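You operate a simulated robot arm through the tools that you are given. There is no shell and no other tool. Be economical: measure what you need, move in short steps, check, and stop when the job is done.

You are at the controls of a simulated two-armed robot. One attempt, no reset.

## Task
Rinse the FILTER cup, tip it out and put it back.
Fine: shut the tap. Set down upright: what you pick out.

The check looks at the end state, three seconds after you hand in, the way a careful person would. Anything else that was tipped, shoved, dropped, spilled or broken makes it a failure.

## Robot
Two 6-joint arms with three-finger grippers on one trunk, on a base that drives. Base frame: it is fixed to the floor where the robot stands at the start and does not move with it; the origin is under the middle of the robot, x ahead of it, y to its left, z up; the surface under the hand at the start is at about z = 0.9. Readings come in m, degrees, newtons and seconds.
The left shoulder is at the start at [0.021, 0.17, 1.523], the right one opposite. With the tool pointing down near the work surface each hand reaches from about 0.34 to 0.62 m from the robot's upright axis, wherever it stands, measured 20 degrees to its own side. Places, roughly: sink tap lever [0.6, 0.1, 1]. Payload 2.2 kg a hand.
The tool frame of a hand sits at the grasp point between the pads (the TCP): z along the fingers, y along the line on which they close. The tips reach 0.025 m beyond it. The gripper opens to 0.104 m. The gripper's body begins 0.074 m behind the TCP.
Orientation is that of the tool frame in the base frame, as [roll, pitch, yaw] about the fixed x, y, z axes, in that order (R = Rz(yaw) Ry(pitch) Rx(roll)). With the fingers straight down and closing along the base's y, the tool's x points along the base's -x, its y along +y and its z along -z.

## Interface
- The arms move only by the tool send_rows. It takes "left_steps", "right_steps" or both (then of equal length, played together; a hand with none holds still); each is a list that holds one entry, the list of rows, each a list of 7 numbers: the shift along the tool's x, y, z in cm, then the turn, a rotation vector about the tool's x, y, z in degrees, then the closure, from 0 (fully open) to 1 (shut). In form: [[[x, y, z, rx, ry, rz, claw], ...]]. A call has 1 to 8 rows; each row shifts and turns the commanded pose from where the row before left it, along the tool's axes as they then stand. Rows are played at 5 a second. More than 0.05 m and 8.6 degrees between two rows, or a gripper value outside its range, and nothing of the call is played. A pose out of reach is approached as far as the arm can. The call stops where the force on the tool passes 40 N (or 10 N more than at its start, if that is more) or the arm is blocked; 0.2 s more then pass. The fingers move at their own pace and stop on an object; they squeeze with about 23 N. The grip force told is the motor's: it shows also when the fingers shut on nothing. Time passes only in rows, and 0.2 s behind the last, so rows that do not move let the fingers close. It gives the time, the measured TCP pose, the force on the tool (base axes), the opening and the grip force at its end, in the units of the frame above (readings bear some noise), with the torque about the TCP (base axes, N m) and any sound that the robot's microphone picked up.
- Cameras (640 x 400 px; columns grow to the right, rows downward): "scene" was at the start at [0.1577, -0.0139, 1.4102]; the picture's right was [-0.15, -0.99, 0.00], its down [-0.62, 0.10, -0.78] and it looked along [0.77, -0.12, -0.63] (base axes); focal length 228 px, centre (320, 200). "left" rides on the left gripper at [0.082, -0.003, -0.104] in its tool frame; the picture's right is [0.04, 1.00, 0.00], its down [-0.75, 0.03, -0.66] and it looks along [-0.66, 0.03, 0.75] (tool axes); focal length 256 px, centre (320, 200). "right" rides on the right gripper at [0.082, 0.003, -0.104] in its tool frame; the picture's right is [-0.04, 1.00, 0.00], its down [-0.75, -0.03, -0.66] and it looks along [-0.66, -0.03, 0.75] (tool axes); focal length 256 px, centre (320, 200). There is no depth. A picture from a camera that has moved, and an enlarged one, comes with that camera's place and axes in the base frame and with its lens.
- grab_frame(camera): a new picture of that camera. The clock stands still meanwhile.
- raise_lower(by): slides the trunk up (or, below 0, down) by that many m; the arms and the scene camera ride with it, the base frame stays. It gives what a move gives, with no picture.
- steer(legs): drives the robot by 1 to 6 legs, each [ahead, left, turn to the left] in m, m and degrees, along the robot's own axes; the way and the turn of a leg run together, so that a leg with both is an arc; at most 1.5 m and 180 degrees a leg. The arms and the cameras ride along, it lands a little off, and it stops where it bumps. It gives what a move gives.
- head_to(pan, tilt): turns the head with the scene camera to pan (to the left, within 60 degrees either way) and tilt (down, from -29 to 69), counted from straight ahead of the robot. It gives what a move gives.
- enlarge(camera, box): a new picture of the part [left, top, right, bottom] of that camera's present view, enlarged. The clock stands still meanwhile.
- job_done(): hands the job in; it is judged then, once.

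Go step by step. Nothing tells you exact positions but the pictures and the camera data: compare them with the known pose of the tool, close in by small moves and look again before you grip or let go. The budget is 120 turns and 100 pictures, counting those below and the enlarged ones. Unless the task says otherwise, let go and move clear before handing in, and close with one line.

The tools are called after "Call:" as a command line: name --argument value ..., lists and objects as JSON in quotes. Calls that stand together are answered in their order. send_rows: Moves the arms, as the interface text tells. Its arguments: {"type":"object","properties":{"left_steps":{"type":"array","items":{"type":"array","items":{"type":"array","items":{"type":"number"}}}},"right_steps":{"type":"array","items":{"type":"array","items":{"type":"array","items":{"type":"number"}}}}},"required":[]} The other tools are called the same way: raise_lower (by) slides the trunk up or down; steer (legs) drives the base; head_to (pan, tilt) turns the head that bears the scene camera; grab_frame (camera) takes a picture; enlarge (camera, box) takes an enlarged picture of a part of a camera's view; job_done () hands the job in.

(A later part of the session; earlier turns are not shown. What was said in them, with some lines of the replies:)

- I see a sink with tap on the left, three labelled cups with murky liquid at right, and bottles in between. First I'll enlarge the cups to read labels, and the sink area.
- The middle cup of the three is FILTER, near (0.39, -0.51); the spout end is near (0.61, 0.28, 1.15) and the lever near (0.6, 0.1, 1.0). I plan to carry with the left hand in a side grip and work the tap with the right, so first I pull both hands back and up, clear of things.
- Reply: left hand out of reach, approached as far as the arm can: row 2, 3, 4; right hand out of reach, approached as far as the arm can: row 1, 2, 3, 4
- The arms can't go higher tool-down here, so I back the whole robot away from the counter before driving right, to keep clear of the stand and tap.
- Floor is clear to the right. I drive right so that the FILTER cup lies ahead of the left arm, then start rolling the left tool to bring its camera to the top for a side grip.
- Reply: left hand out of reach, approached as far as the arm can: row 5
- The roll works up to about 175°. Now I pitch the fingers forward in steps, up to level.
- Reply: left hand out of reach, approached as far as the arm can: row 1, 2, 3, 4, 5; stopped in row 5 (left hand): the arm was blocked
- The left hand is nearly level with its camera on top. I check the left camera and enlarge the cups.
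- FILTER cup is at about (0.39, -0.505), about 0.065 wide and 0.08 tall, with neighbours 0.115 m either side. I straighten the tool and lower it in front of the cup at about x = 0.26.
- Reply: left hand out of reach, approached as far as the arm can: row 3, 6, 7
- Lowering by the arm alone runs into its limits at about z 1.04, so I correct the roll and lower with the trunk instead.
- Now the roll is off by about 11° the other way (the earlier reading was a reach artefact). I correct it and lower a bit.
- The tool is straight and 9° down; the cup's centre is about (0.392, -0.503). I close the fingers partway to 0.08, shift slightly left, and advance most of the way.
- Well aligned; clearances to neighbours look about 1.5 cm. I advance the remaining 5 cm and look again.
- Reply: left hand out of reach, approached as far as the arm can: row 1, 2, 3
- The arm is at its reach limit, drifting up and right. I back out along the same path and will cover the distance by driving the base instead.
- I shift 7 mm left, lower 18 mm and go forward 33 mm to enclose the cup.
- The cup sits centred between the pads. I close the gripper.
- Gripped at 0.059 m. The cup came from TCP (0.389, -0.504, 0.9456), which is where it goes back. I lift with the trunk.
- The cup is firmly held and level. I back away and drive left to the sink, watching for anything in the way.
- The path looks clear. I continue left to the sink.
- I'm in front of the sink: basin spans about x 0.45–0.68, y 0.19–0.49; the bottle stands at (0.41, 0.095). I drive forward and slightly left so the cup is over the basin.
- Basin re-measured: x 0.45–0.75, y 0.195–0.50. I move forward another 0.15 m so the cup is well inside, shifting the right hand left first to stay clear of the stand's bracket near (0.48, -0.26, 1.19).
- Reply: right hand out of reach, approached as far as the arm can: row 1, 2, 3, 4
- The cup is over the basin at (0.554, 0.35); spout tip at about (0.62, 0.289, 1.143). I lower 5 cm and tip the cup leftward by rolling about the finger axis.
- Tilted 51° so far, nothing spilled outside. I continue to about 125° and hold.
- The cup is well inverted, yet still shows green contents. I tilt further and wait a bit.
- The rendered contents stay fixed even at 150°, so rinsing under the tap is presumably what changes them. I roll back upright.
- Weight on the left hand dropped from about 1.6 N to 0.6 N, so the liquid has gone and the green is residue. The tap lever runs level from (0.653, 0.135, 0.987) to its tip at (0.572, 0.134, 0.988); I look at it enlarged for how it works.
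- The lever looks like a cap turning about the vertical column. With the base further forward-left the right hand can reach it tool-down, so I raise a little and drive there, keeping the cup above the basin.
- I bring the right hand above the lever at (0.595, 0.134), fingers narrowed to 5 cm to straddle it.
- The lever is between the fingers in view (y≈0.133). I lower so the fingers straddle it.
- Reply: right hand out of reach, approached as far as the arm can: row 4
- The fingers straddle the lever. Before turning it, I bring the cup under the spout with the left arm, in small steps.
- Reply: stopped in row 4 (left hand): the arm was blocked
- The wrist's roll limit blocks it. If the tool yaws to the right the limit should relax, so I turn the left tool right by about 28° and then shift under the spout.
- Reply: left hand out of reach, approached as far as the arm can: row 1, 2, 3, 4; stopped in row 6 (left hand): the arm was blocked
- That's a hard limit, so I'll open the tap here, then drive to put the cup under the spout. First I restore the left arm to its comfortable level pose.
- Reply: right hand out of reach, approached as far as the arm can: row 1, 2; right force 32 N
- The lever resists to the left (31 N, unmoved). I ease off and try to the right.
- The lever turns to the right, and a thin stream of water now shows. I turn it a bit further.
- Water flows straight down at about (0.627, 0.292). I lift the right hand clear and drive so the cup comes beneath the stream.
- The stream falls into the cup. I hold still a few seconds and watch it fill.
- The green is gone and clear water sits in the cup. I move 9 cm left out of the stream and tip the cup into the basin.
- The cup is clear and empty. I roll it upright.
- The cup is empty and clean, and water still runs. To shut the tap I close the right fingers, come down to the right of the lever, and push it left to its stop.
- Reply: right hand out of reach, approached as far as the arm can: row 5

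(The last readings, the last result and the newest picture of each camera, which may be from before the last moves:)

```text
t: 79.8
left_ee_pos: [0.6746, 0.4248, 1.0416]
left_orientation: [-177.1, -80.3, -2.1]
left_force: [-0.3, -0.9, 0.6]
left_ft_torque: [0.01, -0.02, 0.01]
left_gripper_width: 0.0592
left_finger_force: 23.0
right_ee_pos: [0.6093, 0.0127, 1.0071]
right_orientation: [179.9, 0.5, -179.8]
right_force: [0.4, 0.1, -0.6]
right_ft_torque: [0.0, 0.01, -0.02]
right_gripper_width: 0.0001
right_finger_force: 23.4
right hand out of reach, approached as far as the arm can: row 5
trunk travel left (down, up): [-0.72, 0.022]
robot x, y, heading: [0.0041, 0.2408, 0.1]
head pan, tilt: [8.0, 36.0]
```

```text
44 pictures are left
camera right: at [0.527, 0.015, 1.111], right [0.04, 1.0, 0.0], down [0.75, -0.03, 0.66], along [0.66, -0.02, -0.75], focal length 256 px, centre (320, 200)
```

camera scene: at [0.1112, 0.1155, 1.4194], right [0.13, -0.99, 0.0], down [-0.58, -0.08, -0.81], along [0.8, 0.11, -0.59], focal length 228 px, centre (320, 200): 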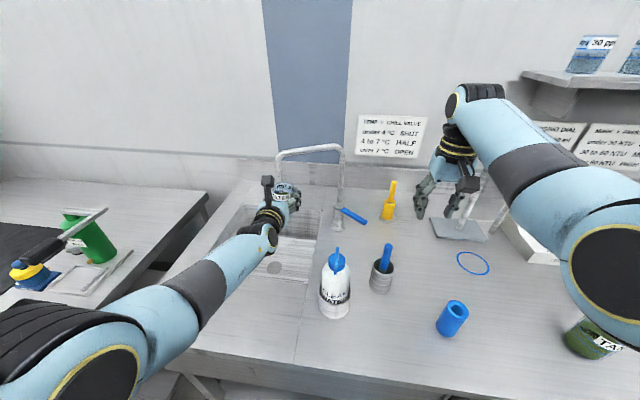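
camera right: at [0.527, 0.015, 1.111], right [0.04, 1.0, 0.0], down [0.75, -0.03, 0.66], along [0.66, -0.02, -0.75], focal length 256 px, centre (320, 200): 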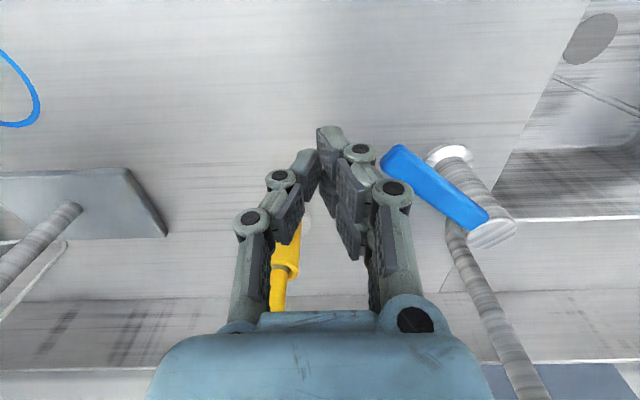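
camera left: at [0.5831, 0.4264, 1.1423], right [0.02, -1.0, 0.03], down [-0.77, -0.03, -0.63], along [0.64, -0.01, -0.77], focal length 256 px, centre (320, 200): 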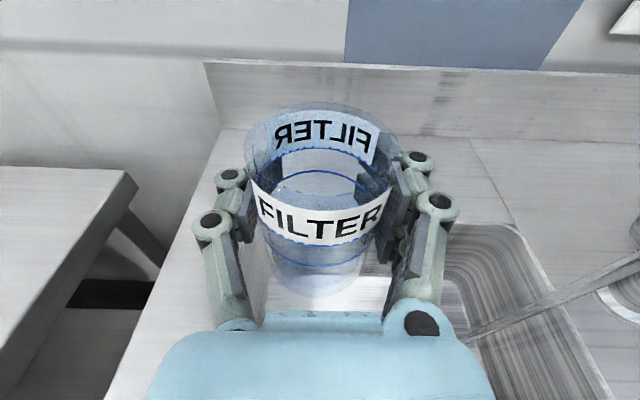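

The closed fingers are just right of the lever. I lower 1 cm by the trunk for better overlap and push left.

Call:
raise_lower --by -0.012

Call:
send_rows --right_steps '[[[0.2, 2, 0, 0, 0, 0, 1], [0.2, 2, 0, 0, 0, 0, 1], [0.4, 2, 0, 0, 0, 0, 1], [0.4, 1.5, 0, 0, 0, 0, 1], [0.4, 1.5, 0, 0, 0, 0, 1], [0.3, 1, 0, 0, 0, 0, 1], [0, 1, 0, 0, 0, 0, 1]]]'

Call:
grab_frame --camera "right"

```text
t: 80.5
left_ee_pos: [0.6741, 0.4264, 1.0313]
left_orientation: [-177.2, -80.3, -2.1]
left_force: [-0.1, 0.4, 0.6]
left_ft_torque: [0.0, 0.01, -0.01]
left_gripper_width: 0.059
left_finger_force: 22.9
right_ee_pos: [0.6057, 0.0123, 0.9967]
right_orientation: [179.8, 0.3, -179.9]
right_force: [0.3, 0.2, 0.1]
right_ft_torque: [-0.01, -0.04, -0.01]
right_gripper_width: 0.0
right_finger_force: 22.9
trunk travel left (down, up): [-0.708, 0.034]
robot x, y, heading: [0.0023, 0.2433, -0.2]
head pan, tilt: [8.0, 36.0]
```

```text
t: 81.3
left_ee_pos: [0.6709, 0.4202, 1.0331]
left_orientation: [-177.1, -80.4, -2.4]
left_force: [0.6, 0.1, -0.5]
left_ft_torque: [0.0, -0.03, -0.04]
left_gripper_width: 0.0589
left_finger_force: 23.1
right_ee_pos: [0.5898, 0.0571, 0.9954]
right_orientation: [-179.1, -0.6, 179.5]
right_force: [-22.3, -16.4, 24.3]
right_ft_torque: [0.31, 0.18, 0.4]
right_gripper_width: 0.0001
right_finger_force: 22.6
trunk travel left (down, up): [-0.708, 0.034]
robot x, y, heading: [0.0024, 0.2358, -0.2]
head pan, tilt: [8.0, 36.0]
stopped in row 4 (right hand): the force on the tool passed its limit at 48 N (the readings are from after the stop); the commanded pose is now the measured one
```

```text
43 pictures are left
camera right: at [0.5092, 0.0621, 1.1005], right [0.05, 1.0, -0.01], down [0.76, -0.03, 0.65], along [0.65, -0.04, -0.76], focal length 256 px, centre (320, 200)
```

right: 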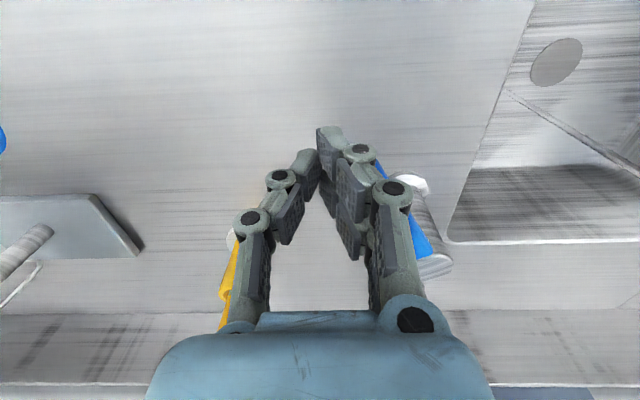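

I was pressing on the lever's end; I must get behind its far side instead. I back off, raise, and drive 4.5 cm forward for more reach.

Call:
send_rows --right_steps '[[[0, -2, 0, 0, 0, 0, 1], [0, -2, 0, 0, 0, 0, 1], [0, 0, -3.5, 0, 0, 0, 1], [0, 0, -3.5, 0, 0, 0, 1], [0, 0, -3, 0, 0, 0, 1]]]'

Call:
steer --legs '[[0.045, 0, 0]]'

Call:
grab_frame --camera "right"

```text
t: 82.5
left_ee_pos: [0.6734, 0.4225, 1.0318]
left_orientation: [-177.3, -80.4, -2.3]
left_force: [-0.6, 0.5, -0.5]
left_ft_torque: [-0.01, 0.01, -0.03]
left_gripper_width: 0.0589
left_finger_force: 23.3
right_ee_pos: [0.593, 0.0253, 1.0927]
right_orientation: [-179.6, -0.5, 179.7]
right_force: [0.2, 0.7, -0.8]
right_ft_torque: [0.02, 0.0, 0.02]
right_gripper_width: 0.0002
right_finger_force: 23.2
trunk travel left (down, up): [-0.708, 0.034]
robot x, y, heading: [0.0013, 0.2354, -0.1]
head pan, tilt: [8.0, 36.0]
```

```text
t: 83.4
left_ee_pos: [0.7092, 0.4217, 1.0287]
left_orientation: [-177.2, -80.3, -2.3]
left_force: [-0.3, -0.2, -0.7]
left_ft_torque: [0.0, -0.01, 0.02]
left_gripper_width: 0.059
left_finger_force: 23.0
right_ee_pos: [0.6289, 0.0244, 1.0911]
right_orientation: [-179.5, -0.5, 179.6]
right_force: [0.7, -0.5, -0.9]
right_ft_torque: [0.02, 0.09, 0.01]
right_gripper_width: 0.0001
right_finger_force: 23.2
trunk travel left (down, up): [-0.708, 0.034]
robot x, y, heading: [0.0307, 0.24, -0.3]
head pan, tilt: [8.0, 36.0]
stopped in leg 1: the robot was blocked; the commanded pose is now the measured one
```

```text
42 pictures are left
camera right: at [0.5485, 0.0282, 1.1964], right [0.05, 1.0, -0.01], down [0.76, -0.03, 0.65], along [0.65, -0.04, -0.76], focal length 256 px, centre (320, 200)
```

right: 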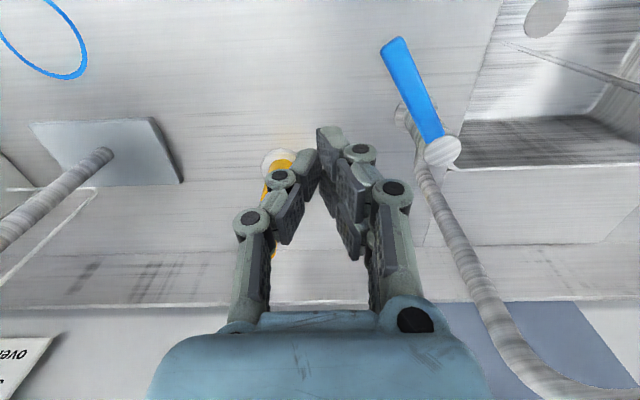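

The lever has already swung partway (about 32° left to close). I lower the closed fingers beside it at x≈0.605 and push left again.

Call:
send_rows --right_steps '[[[1.2, 0.3, 3, 0, 0, 0, 1], [1.2, 0, 3.5, 0, 0, 0, 1], [0, 0, 3.1, 0, 0, 0, 1], [0, 1.5, 0, 0, 0, 0, 1], [0, 1.5, 0, 0, 0, 0, 1]]]'

Call:
grab_frame --camera "right"

```text
t: 84.6
left_ee_pos: [0.7053, 0.4207, 1.0325]
left_orientation: [-177.2, -80.4, -2.3]
left_force: [-0.1, -0.8, -0.4]
left_ft_torque: [0.02, 0.0, 0.0]
left_gripper_width: 0.0589
left_finger_force: 23.2
right_ee_pos: [0.6003, 0.0584, 0.9986]
right_orientation: [-179.7, -0.3, 179.7]
right_force: [-0.3, -0.3, 0.5]
right_ft_torque: [-0.03, 0.05, 0.0]
right_gripper_width: 0.0002
right_finger_force: 23.3
trunk travel left (down, up): [-0.708, 0.034]
robot x, y, heading: [0.0303, 0.2356, -0.3]
head pan, tilt: [8.0, 36.0]
```

```text
41 pictures are left
camera right: at [0.5195, 0.0615, 1.1023], right [0.05, 1.0, -0.01], down [0.76, -0.03, 0.65], along [0.65, -0.04, -0.76], focal length 256 px, centre (320, 200)
```

right: 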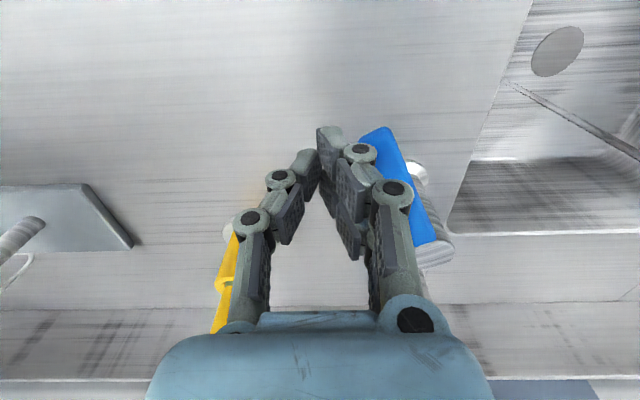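

The finger is now against the lever's right side. I keep pushing left to its stop.

Call:
send_rows --right_steps '[[[0, 1.2, 0, 0, 0, 0, 1], [0, 1.2, 0, 0, 0, 0, 1], [0, 1.2, 0, 0, 0, 0, 1], [0, 1.0, 0, 0, 0, 0, 1], [0, 0.8, 0, 0, 0, 0, 1], [0, 0.8, 0, 0, 0, 0, 1], [0, 0, 0, 0, 0, 0, 1]]]'

Call:
grab_frame --camera "right"

```text
t: 86.1
left_ee_pos: [0.7057, 0.4171, 1.0342]
left_orientation: [-177.2, -80.5, -2.9]
left_force: [-0.1, 1.1, -1.2]
left_ft_torque: [-0.03, -0.02, -0.01]
left_gripper_width: 0.0591
left_finger_force: 23.1
right_ee_pos: [0.6011, 0.1041, 0.9972]
right_orientation: [-178.5, -0.3, 178.9]
right_force: [-6.0, -18.0, 8.2]
right_ft_torque: [0.0, 0.15, 0.15]
right_gripper_width: 0.0
right_finger_force: 23.3
trunk travel left (down, up): [-0.708, 0.034]
robot x, y, heading: [0.0326, 0.2329, -0.6]
head pan, tilt: [8.0, 36.0]
stopped in row 7 (right hand): the force on the tool passed its limit at 42 N (the readings are from after the stop); the commanded pose is now the measured one
```

```text
40 pictures are left
camera right: at [0.5192, 0.1112, 1.1017], right [0.06, 1.0, -0.03], down [0.76, -0.03, 0.65], along [0.65, -0.06, -0.76], focal length 256 px, centre (320, 200)
```

right: 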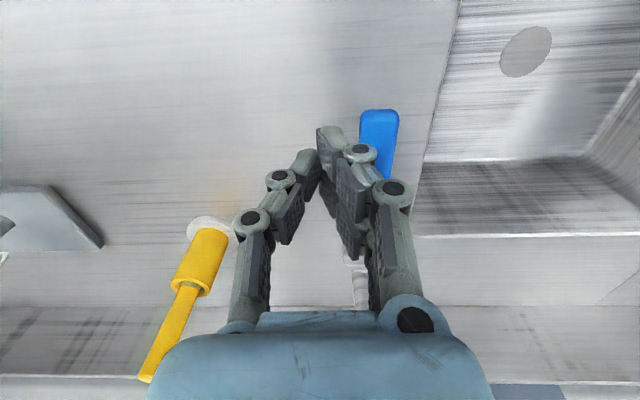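

The lever is at its stop, aligned as at the start, and the stream has gone. I back the right hand off and up and check.

Call:
send_rows --right_steps '[[[0, -2, 0, 0, 0, 0, 1], [0, -2, 0, 0, 0, 0, 1], [0, 0, -3.5, 0, 0, 0, 1], [0, 0, -3.5, 0, 0, 0, 1], [0, 0, -3.5, 0, 0, 0, 1]]]'

Call:
grab_frame --camera "right"

Call:
grab_frame --camera "scene"

```text
t: 87.3
left_ee_pos: [0.7059, 0.4193, 1.0341]
left_orientation: [-177.2, -80.5, -2.6]
left_force: [-0.5, 0.1, -0.8]
left_ft_torque: [0.04, -0.01, 0.0]
left_gripper_width: 0.0589
left_finger_force: 23.3
right_ee_pos: [0.6001, 0.0758, 1.1024]
right_orientation: [-178.9, -0.2, 179.3]
right_force: [0.6, -0.2, 1.2]
right_ft_torque: [-0.02, -0.02, 0.0]
right_gripper_width: 0.0004
right_finger_force: 23.0
trunk travel left (down, up): [-0.708, 0.034]
robot x, y, heading: [0.0281, 0.2376, -0.3]
head pan, tilt: [8.0, 36.0]
```

```text
39 pictures are left
camera right: at [0.5186, 0.0812, 1.2076], right [0.05, 1.0, -0.02], down [0.76, -0.03, 0.65], along [0.65, -0.05, -0.76], focal length 256 px, centre (320, 200)
```

right: 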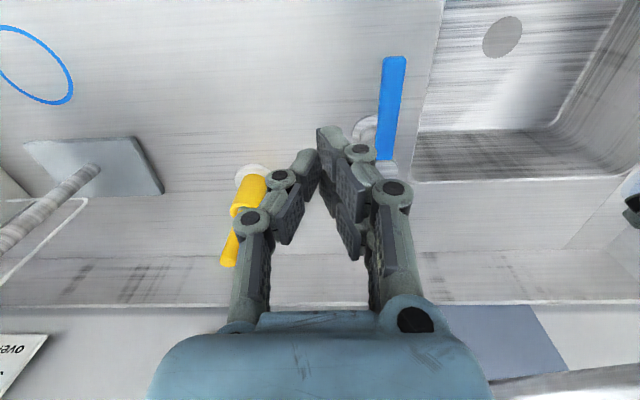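

```text
38 pictures are left
camera scene: at [0.1902, 0.2467, 1.4076], right [0.13, -0.99, 0.0], down [-0.58, -0.08, -0.81], along [0.8, 0.11, -0.59], focal length 228 px, centre (320, 200)
```

scene: 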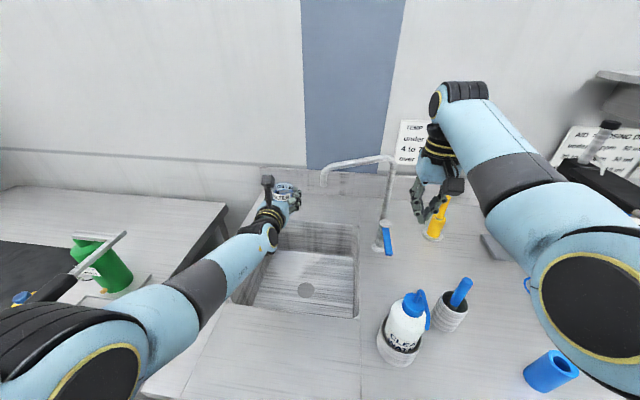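

The tap is shut. I raise the trunk, move the right hand right (clear of the bottle), then back away from the counter.

Call:
raise_lower --by 0.03

Call:
send_rows --right_steps '[[[1, -3.5, 0, 0, 0, 0, 1], [1, -3.5, 0, 0, 0, 0, 1], [1, -3.5, 0, 0, 0, 0, 1], [1, -3.5, 0, 0, 0, 0, 1]]]'

Call:
steer --legs '[[-0.3, 0, 0], [-0.16, 0, 0]]'

Call:
grab_frame --camera "scene"

```text
t: 88.1
left_ee_pos: [0.7072, 0.4176, 1.0612]
left_orientation: [-177.1, -80.5, -2.6]
left_force: [0.0, -0.1, -0.9]
left_ft_torque: [0.01, 0.01, 0.02]
left_gripper_width: 0.0589
left_finger_force: 22.9
right_ee_pos: [0.6022, 0.0723, 1.1326]
right_orientation: [-178.9, -0.5, 179.2]
right_force: [-0.7, 0.4, 0.3]
right_ft_torque: [-0.01, 0.02, 0.01]
right_gripper_width: 0.0
right_finger_force: 22.9
trunk travel left (down, up): [-0.738, 0.004]
robot x, y, heading: [0.0256, 0.237, -0.3]
head pan, tilt: [8.0, 36.0]
```

```text
t: 89.1
left_ee_pos: [0.7046, 0.4168, 1.0626]
left_orientation: [-176.7, -80.4, -3.0]
left_force: [0.6, -0.2, -0.1]
left_ft_torque: [0.02, 0.01, 0.01]
left_gripper_width: 0.0587
left_finger_force: 22.7
right_ee_pos: [0.5599, -0.0691, 1.1371]
right_orientation: [-179.0, -0.2, 179.2]
right_force: [0.0, -0.1, 1.1]
right_ft_torque: [0.04, -0.01, 0.04]
right_gripper_width: 0.0002
right_finger_force: 22.9
trunk travel left (down, up): [-0.738, 0.004]
robot x, y, heading: [0.0262, 0.2423, -0.7]
head pan, tilt: [8.0, 36.0]
```

```text
t: 92.1
left_ee_pos: [0.2534, 0.4208, 1.0625]
left_orientation: [-177.2, -80.6, -2.8]
left_force: [0.0, -0.8, 0.1]
left_ft_torque: [-0.01, 0.01, -0.01]
left_gripper_width: 0.0591
left_finger_force: 23.0
right_ee_pos: [0.1061, -0.064, 1.1388]
right_orientation: [-178.9, -0.3, 179.0]
right_force: [0.1, 0.5, 0.8]
right_ft_torque: [-0.02, -0.01, 0.02]
right_gripper_width: 0.0003
right_finger_force: 23.0
trunk travel left (down, up): [-0.738, 0.004]
robot x, y, heading: [-0.4243, 0.2406, -0.5]
head pan, tilt: [8.0, 36.0]
```

```text
37 pictures are left
camera scene: at [-0.2626, 0.2505, 1.4376], right [0.13, -0.99, 0.0], down [-0.58, -0.08, -0.81], along [0.8, 0.1, -0.59], focal length 228 px, centre (320, 200)
```

scene: 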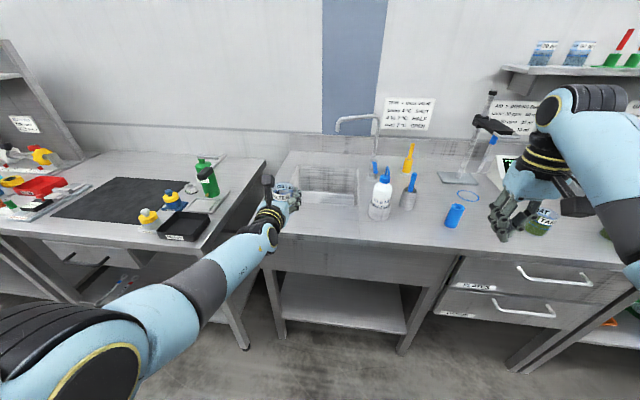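

All is in order. I drive right, back to the cup row.

Call:
steer --legs '[[-0.02, -0.46, 0], [0, -0.465, 0.5]]'

Call:
grab_frame --camera "left"

```text
t: 97.2
left_ee_pos: [0.224, -0.4898, 1.0621]
left_orientation: [-176.9, -80.5, -3.4]
left_force: [-0.7, -0.1, -1.1]
left_ft_torque: [0.03, 0.0, 0.01]
left_gripper_width: 0.0589
left_finger_force: 23.4
right_ee_pos: [0.0724, -0.9729, 1.1374]
right_orientation: [-179.0, -0.3, 178.6]
right_force: [0.3, 0.2, -0.3]
right_ft_torque: [0.01, -0.02, 0.0]
right_gripper_width: 0.0
right_finger_force: 23.0
trunk travel left (down, up): [-0.738, 0.004]
robot x, y, heading: [-0.4563, -0.6618, -0.8]
head pan, tilt: [8.0, 36.0]
```

```text
36 pictures are left
camera left: at [0.1339, -0.486, 1.1604], right [0.0, -1.0, 0.03], down [-0.77, -0.02, -0.63], along [0.64, -0.02, -0.77], focal length 256 px, centre (320, 200)
```

left: 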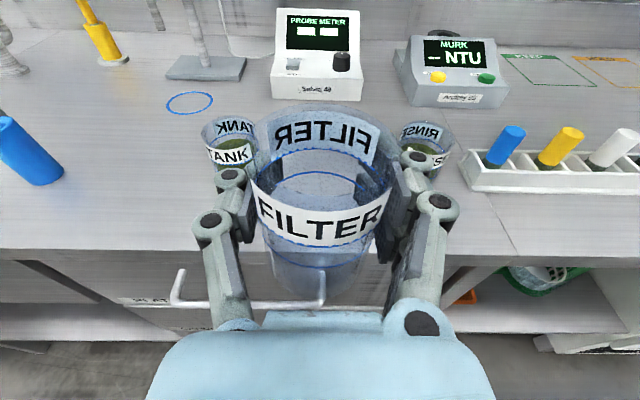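

Neighbours TANK and RINSE flank the empty spot. I drive forward most of the way at height and fine-tune.

Call:
steer --legs '[[0.13, -0.014, 0.3]]'

Call:
grab_frame --camera "left"

```text
t: 98.5
left_ee_pos: [0.3561, -0.5032, 1.0619]
left_orientation: [-177.1, -80.3, -3.2]
left_force: [0.8, 1.0, -0.4]
left_ft_torque: [-0.01, -0.03, 0.0]
left_gripper_width: 0.0589
left_finger_force: 22.9
right_ee_pos: [0.207, -0.9888, 1.1387]
right_orientation: [-178.9, -0.3, 178.7]
right_force: [-0.2, 0.0, 0.4]
right_ft_torque: [-0.05, 0.01, 0.03]
right_gripper_width: 0.0
right_finger_force: 22.9
trunk travel left (down, up): [-0.738, 0.004]
robot x, y, heading: [-0.3206, -0.6807, -1.0]
head pan, tilt: [8.0, 36.0]
```

```text
35 pictures are left
camera left: at [0.2666, -0.5008, 1.1601], right [0.0, -1.0, 0.03], down [-0.77, -0.02, -0.63], along [0.63, -0.02, -0.77], focal length 256 px, centre (320, 200)
```

left: 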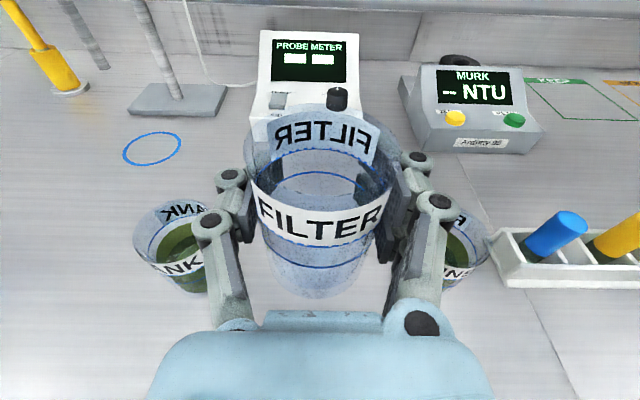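

3.3 cm more forward, then I lower with the trunk most of the way.

Call:
steer --legs '[[0.033, 0, 0]]'

Call:
grab_frame --camera "left"

```text
t: 99.3
left_ee_pos: [0.3868, -0.5049, 1.0641]
left_orientation: [-177.0, -80.5, -3.2]
left_force: [-0.6, 0.8, 0.5]
left_ft_torque: [-0.01, 0.0, -0.03]
left_gripper_width: 0.0588
left_finger_force: 23.1
right_ee_pos: [0.2382, -0.9885, 1.1389]
right_orientation: [-178.9, -0.3, 178.6]
right_force: [0.3, -0.4, -0.8]
right_ft_torque: [-0.02, 0.0, -0.04]
right_gripper_width: 0.0001
right_finger_force: 23.0
trunk travel left (down, up): [-0.738, 0.004]
robot x, y, heading: [-0.2887, -0.6831, -1.3]
head pan, tilt: [8.0, 36.0]
```

```text
34 pictures are left
camera left: at [0.2982, -0.5012, 1.1607], right [0.0, -1.0, 0.03], down [-0.77, -0.02, -0.64], along [0.64, -0.02, -0.77], focal length 256 px, centre (320, 200)
```

left: 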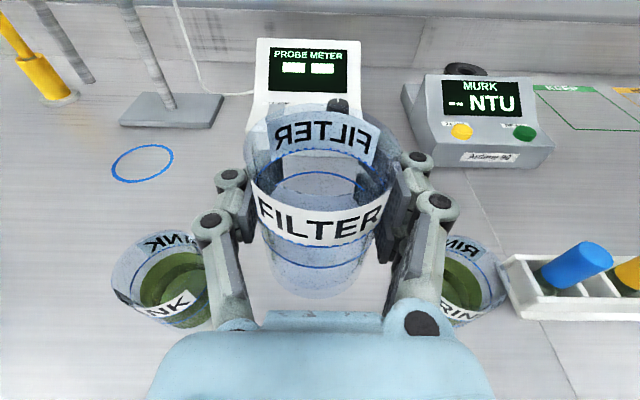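

Position matches the lift-off pose within 2 mm. I lower by 0.105 m and check.

Call:
raise_lower --by -0.105

Call:
grab_frame --camera "left"

```text
t: 100.7
left_ee_pos: [0.3888, -0.5037, 0.9573]
left_orientation: [-176.9, -80.4, -3.1]
left_force: [-0.1, 0.5, -0.3]
left_ft_torque: [0.0, -0.02, -0.03]
left_gripper_width: 0.059
left_finger_force: 23.1
right_ee_pos: [0.24, -0.9892, 1.0336]
right_orientation: [-178.9, -0.2, 178.7]
right_force: [-0.8, -0.3, 0.0]
right_ft_torque: [0.03, -0.02, 0.01]
right_gripper_width: 0.0
right_finger_force: 23.2
trunk travel left (down, up): [-0.633, 0.109]
robot x, y, heading: [-0.2887, -0.6816, -1.2]
head pan, tilt: [8.0, 36.0]
```

```text
33 pictures are left
camera left: at [0.2993, -0.5013, 1.0553], right [0.0, -1.0, 0.03], down [-0.77, -0.02, -0.63], along [0.64, -0.02, -0.77], focal length 256 px, centre (320, 200)
```

left: 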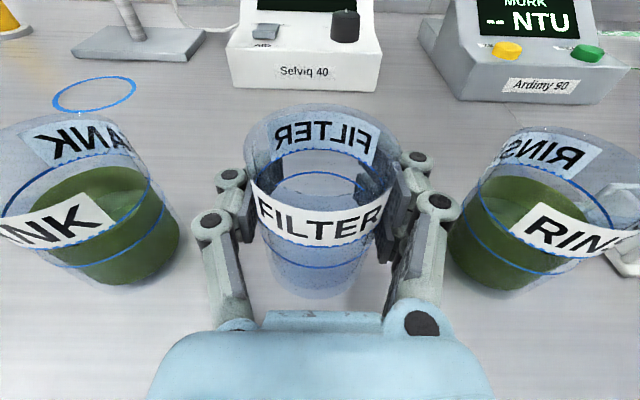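

Looks good, with clearance either side. I lower the last centimetre.

Call:
raise_lower --by -0.01

Call:
raise_lower --by -0.002

```text
t: 101.2
left_ee_pos: [0.3882, -0.5043, 0.9472]
left_orientation: [-177.2, -80.4, -3.2]
left_force: [-0.6, -0.1, 1.8]
left_ft_torque: [0.02, 0.02, -0.01]
left_gripper_width: 0.0586
left_finger_force: 22.6
right_ee_pos: [0.2396, -0.9884, 1.0223]
right_orientation: [-179.0, -0.3, 178.6]
right_force: [0.1, 0.1, 0.6]
right_ft_torque: [-0.02, 0.02, -0.01]
right_gripper_width: 0.0
right_finger_force: 23.3
trunk travel left (down, up): [-0.623, 0.119]
robot x, y, heading: [-0.2889, -0.6786, -1.2]
head pan, tilt: [8.0, 36.0]
```

```text
t: 101.8
left_ee_pos: [0.3891, -0.5044, 0.947]
left_orientation: [-177.1, -80.6, -3.1]
left_force: [-1.6, 0.9, 9.0]
left_ft_torque: [-0.09, -0.05, -0.02]
left_gripper_width: 0.0589
left_finger_force: 23.0
right_ee_pos: [0.2383, -0.988, 1.0211]
right_orientation: [-178.9, -0.3, 178.7]
right_force: [1.2, -0.9, -0.1]
right_ft_torque: [0.0, 0.01, 0.03]
right_gripper_width: 0.0
right_finger_force: 23.1
trunk travel left (down, up): [-0.621, 0.121]
robot x, y, heading: [-0.2877, -0.6799, -1.0]
head pan, tilt: [8.0, 36.0]
```

The cup rests on the counter (9 N up). I ease off 1 mm and open the fingers partway.

Call:
raise_lower --by 0.001

Call:
send_rows --left_steps '[[[0, 0, 0, 0, 0, 0, 0.4], [0, 0, 0, 0, 0, 0, 0.3], [0, 0, 0, 0, 0, 0, 0.23], [0, 0, 0, 0, 0, 0, 0.23]]]'

Call:
grab_frame --camera "left"

```text
t: 102.3
left_ee_pos: [0.3885, -0.5043, 0.9472]
left_orientation: [-176.8, -80.6, -3.3]
left_force: [2.2, -0.2, 8.8]
left_ft_torque: [-0.09, -0.22, 0.01]
left_gripper_width: 0.0588
left_finger_force: 23.4
right_ee_pos: [0.2391, -0.9889, 1.0223]
right_orientation: [-178.8, -0.4, 178.7]
right_force: [1.3, -0.3, -0.1]
right_ft_torque: [-0.01, -0.01, 0.02]
right_gripper_width: 0.0002
right_finger_force: 23.4
trunk travel left (down, up): [-0.622, 0.12]
robot x, y, heading: [-0.29, -0.6782, -0.8]
head pan, tilt: [8.0, 36.0]
```

```text
t: 103.3
left_ee_pos: [0.3895, -0.5041, 0.9454]
left_orientation: [-176.9, -80.5, -3.2]
left_force: [-1.2, -0.7, 0.2]
left_ft_torque: [0.01, 0.0, 0.03]
left_gripper_width: 0.0798
left_finger_force: 0.0
right_ee_pos: [0.2395, -0.9891, 1.0223]
right_orientation: [-178.8, -0.4, 178.7]
right_force: [0.5, 0.2, 1.4]
right_ft_torque: [-0.03, -0.05, -0.01]
right_gripper_width: 0.0002
right_finger_force: 22.7
trunk travel left (down, up): [-0.622, 0.12]
robot x, y, heading: [-0.287, -0.6816, -1.1]
head pan, tilt: [8.0, 36.0]
```

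```text
32 pictures are left
camera left: at [0.2995, -0.5013, 1.0439], right [0.0, -1.0, 0.03], down [-0.77, -0.02, -0.63], along [0.63, -0.02, -0.77], focal length 256 px, centre (320, 200)
```

left: 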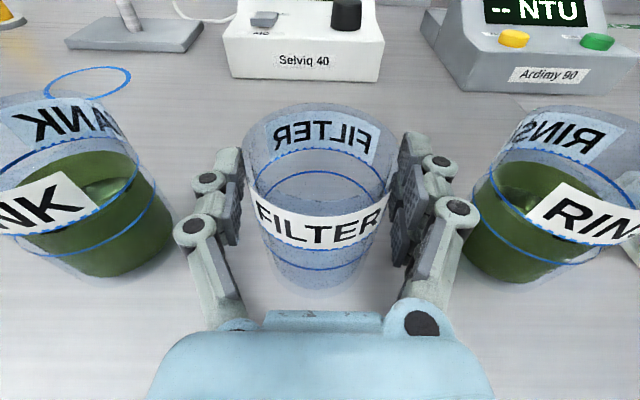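

The cup stands upright in its spot. I back straight away and check.

Call:
steer --legs '[[-0.15, 0, 0]]'

Call:
grab_frame --camera "left"

Call:
grab_frame --camera "scene"

```text
t: 104.7
left_ee_pos: [0.2362, -0.5029, 0.9461]
left_orientation: [-177.0, -80.4, -3.4]
left_force: [-0.4, 0.0, 0.5]
left_ft_torque: [0.0, 0.07, 0.01]
left_gripper_width: 0.08
left_finger_force: 0.1
right_ee_pos: [0.0854, -0.9881, 1.0225]
right_orientation: [-178.9, -0.4, 178.5]
right_force: [-0.5, 0.2, -0.2]
right_ft_torque: [0.0, -0.03, 0.01]
right_gripper_width: 0.0002
right_finger_force: 22.9
trunk travel left (down, up): [-0.622, 0.12]
robot x, y, heading: [-0.4416, -0.6736, -1.0]
head pan, tilt: [8.0, 36.0]
```

```text
31 pictures are left
camera left: at [0.1469, -0.5007, 1.0447], right [0.0, -1.0, 0.03], down [-0.77, -0.02, -0.64], along [0.64, -0.02, -0.77], focal length 256 px, centre (320, 200)
```

left: 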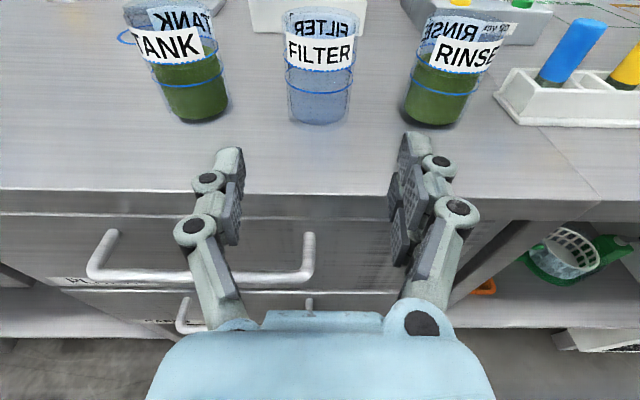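

```text
30 pictures are left
camera scene: at [-0.2814, -0.6697, 1.3216], right [0.12, -0.99, 0.0], down [-0.58, -0.07, -0.81], along [0.8, 0.1, -0.59], focal length 228 px, centre (320, 200)
```

scene: 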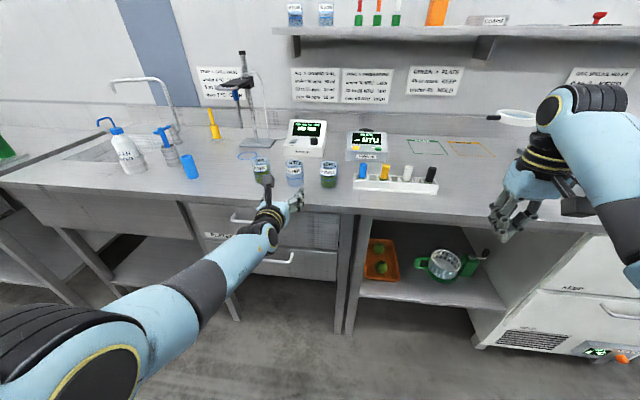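

The FILTER cup stands upright in its row, clean and empty. One last enlarged look at the tap.

Call:
enlarge --camera "scene" --box '[80, 60, 220, 190]'

```text
3.08 times, centred on (150, 125) of scene
camera zoom: at [-0.2814, -0.6697, 1.3216], right [0.12, -0.99, 0.0], down [-0.58, -0.07, -0.81], along [0.8, 0.1, -0.59], focal length 703 px, centre (843, 431)
```

zoom: 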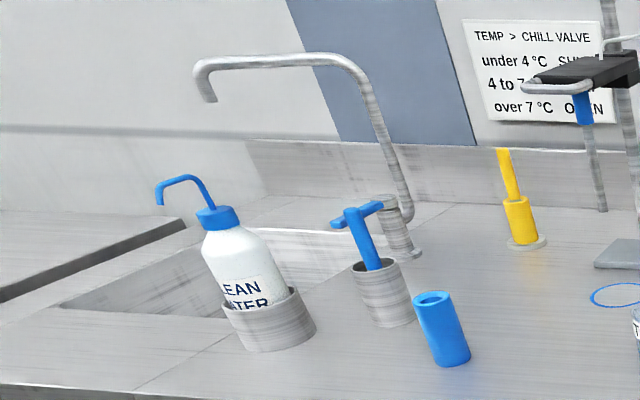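

No stream from the spout, lever back at its stop, everything else standing; I hand in.

Call:
job_done

```text
The job is handed in.
```

The FILTER cup was emptied into the sink, rinsed under the tap, tipped out and set back upright in its place between TANK and RINSE. The tap is shut, and the last pictures showed nothing else disturbed.
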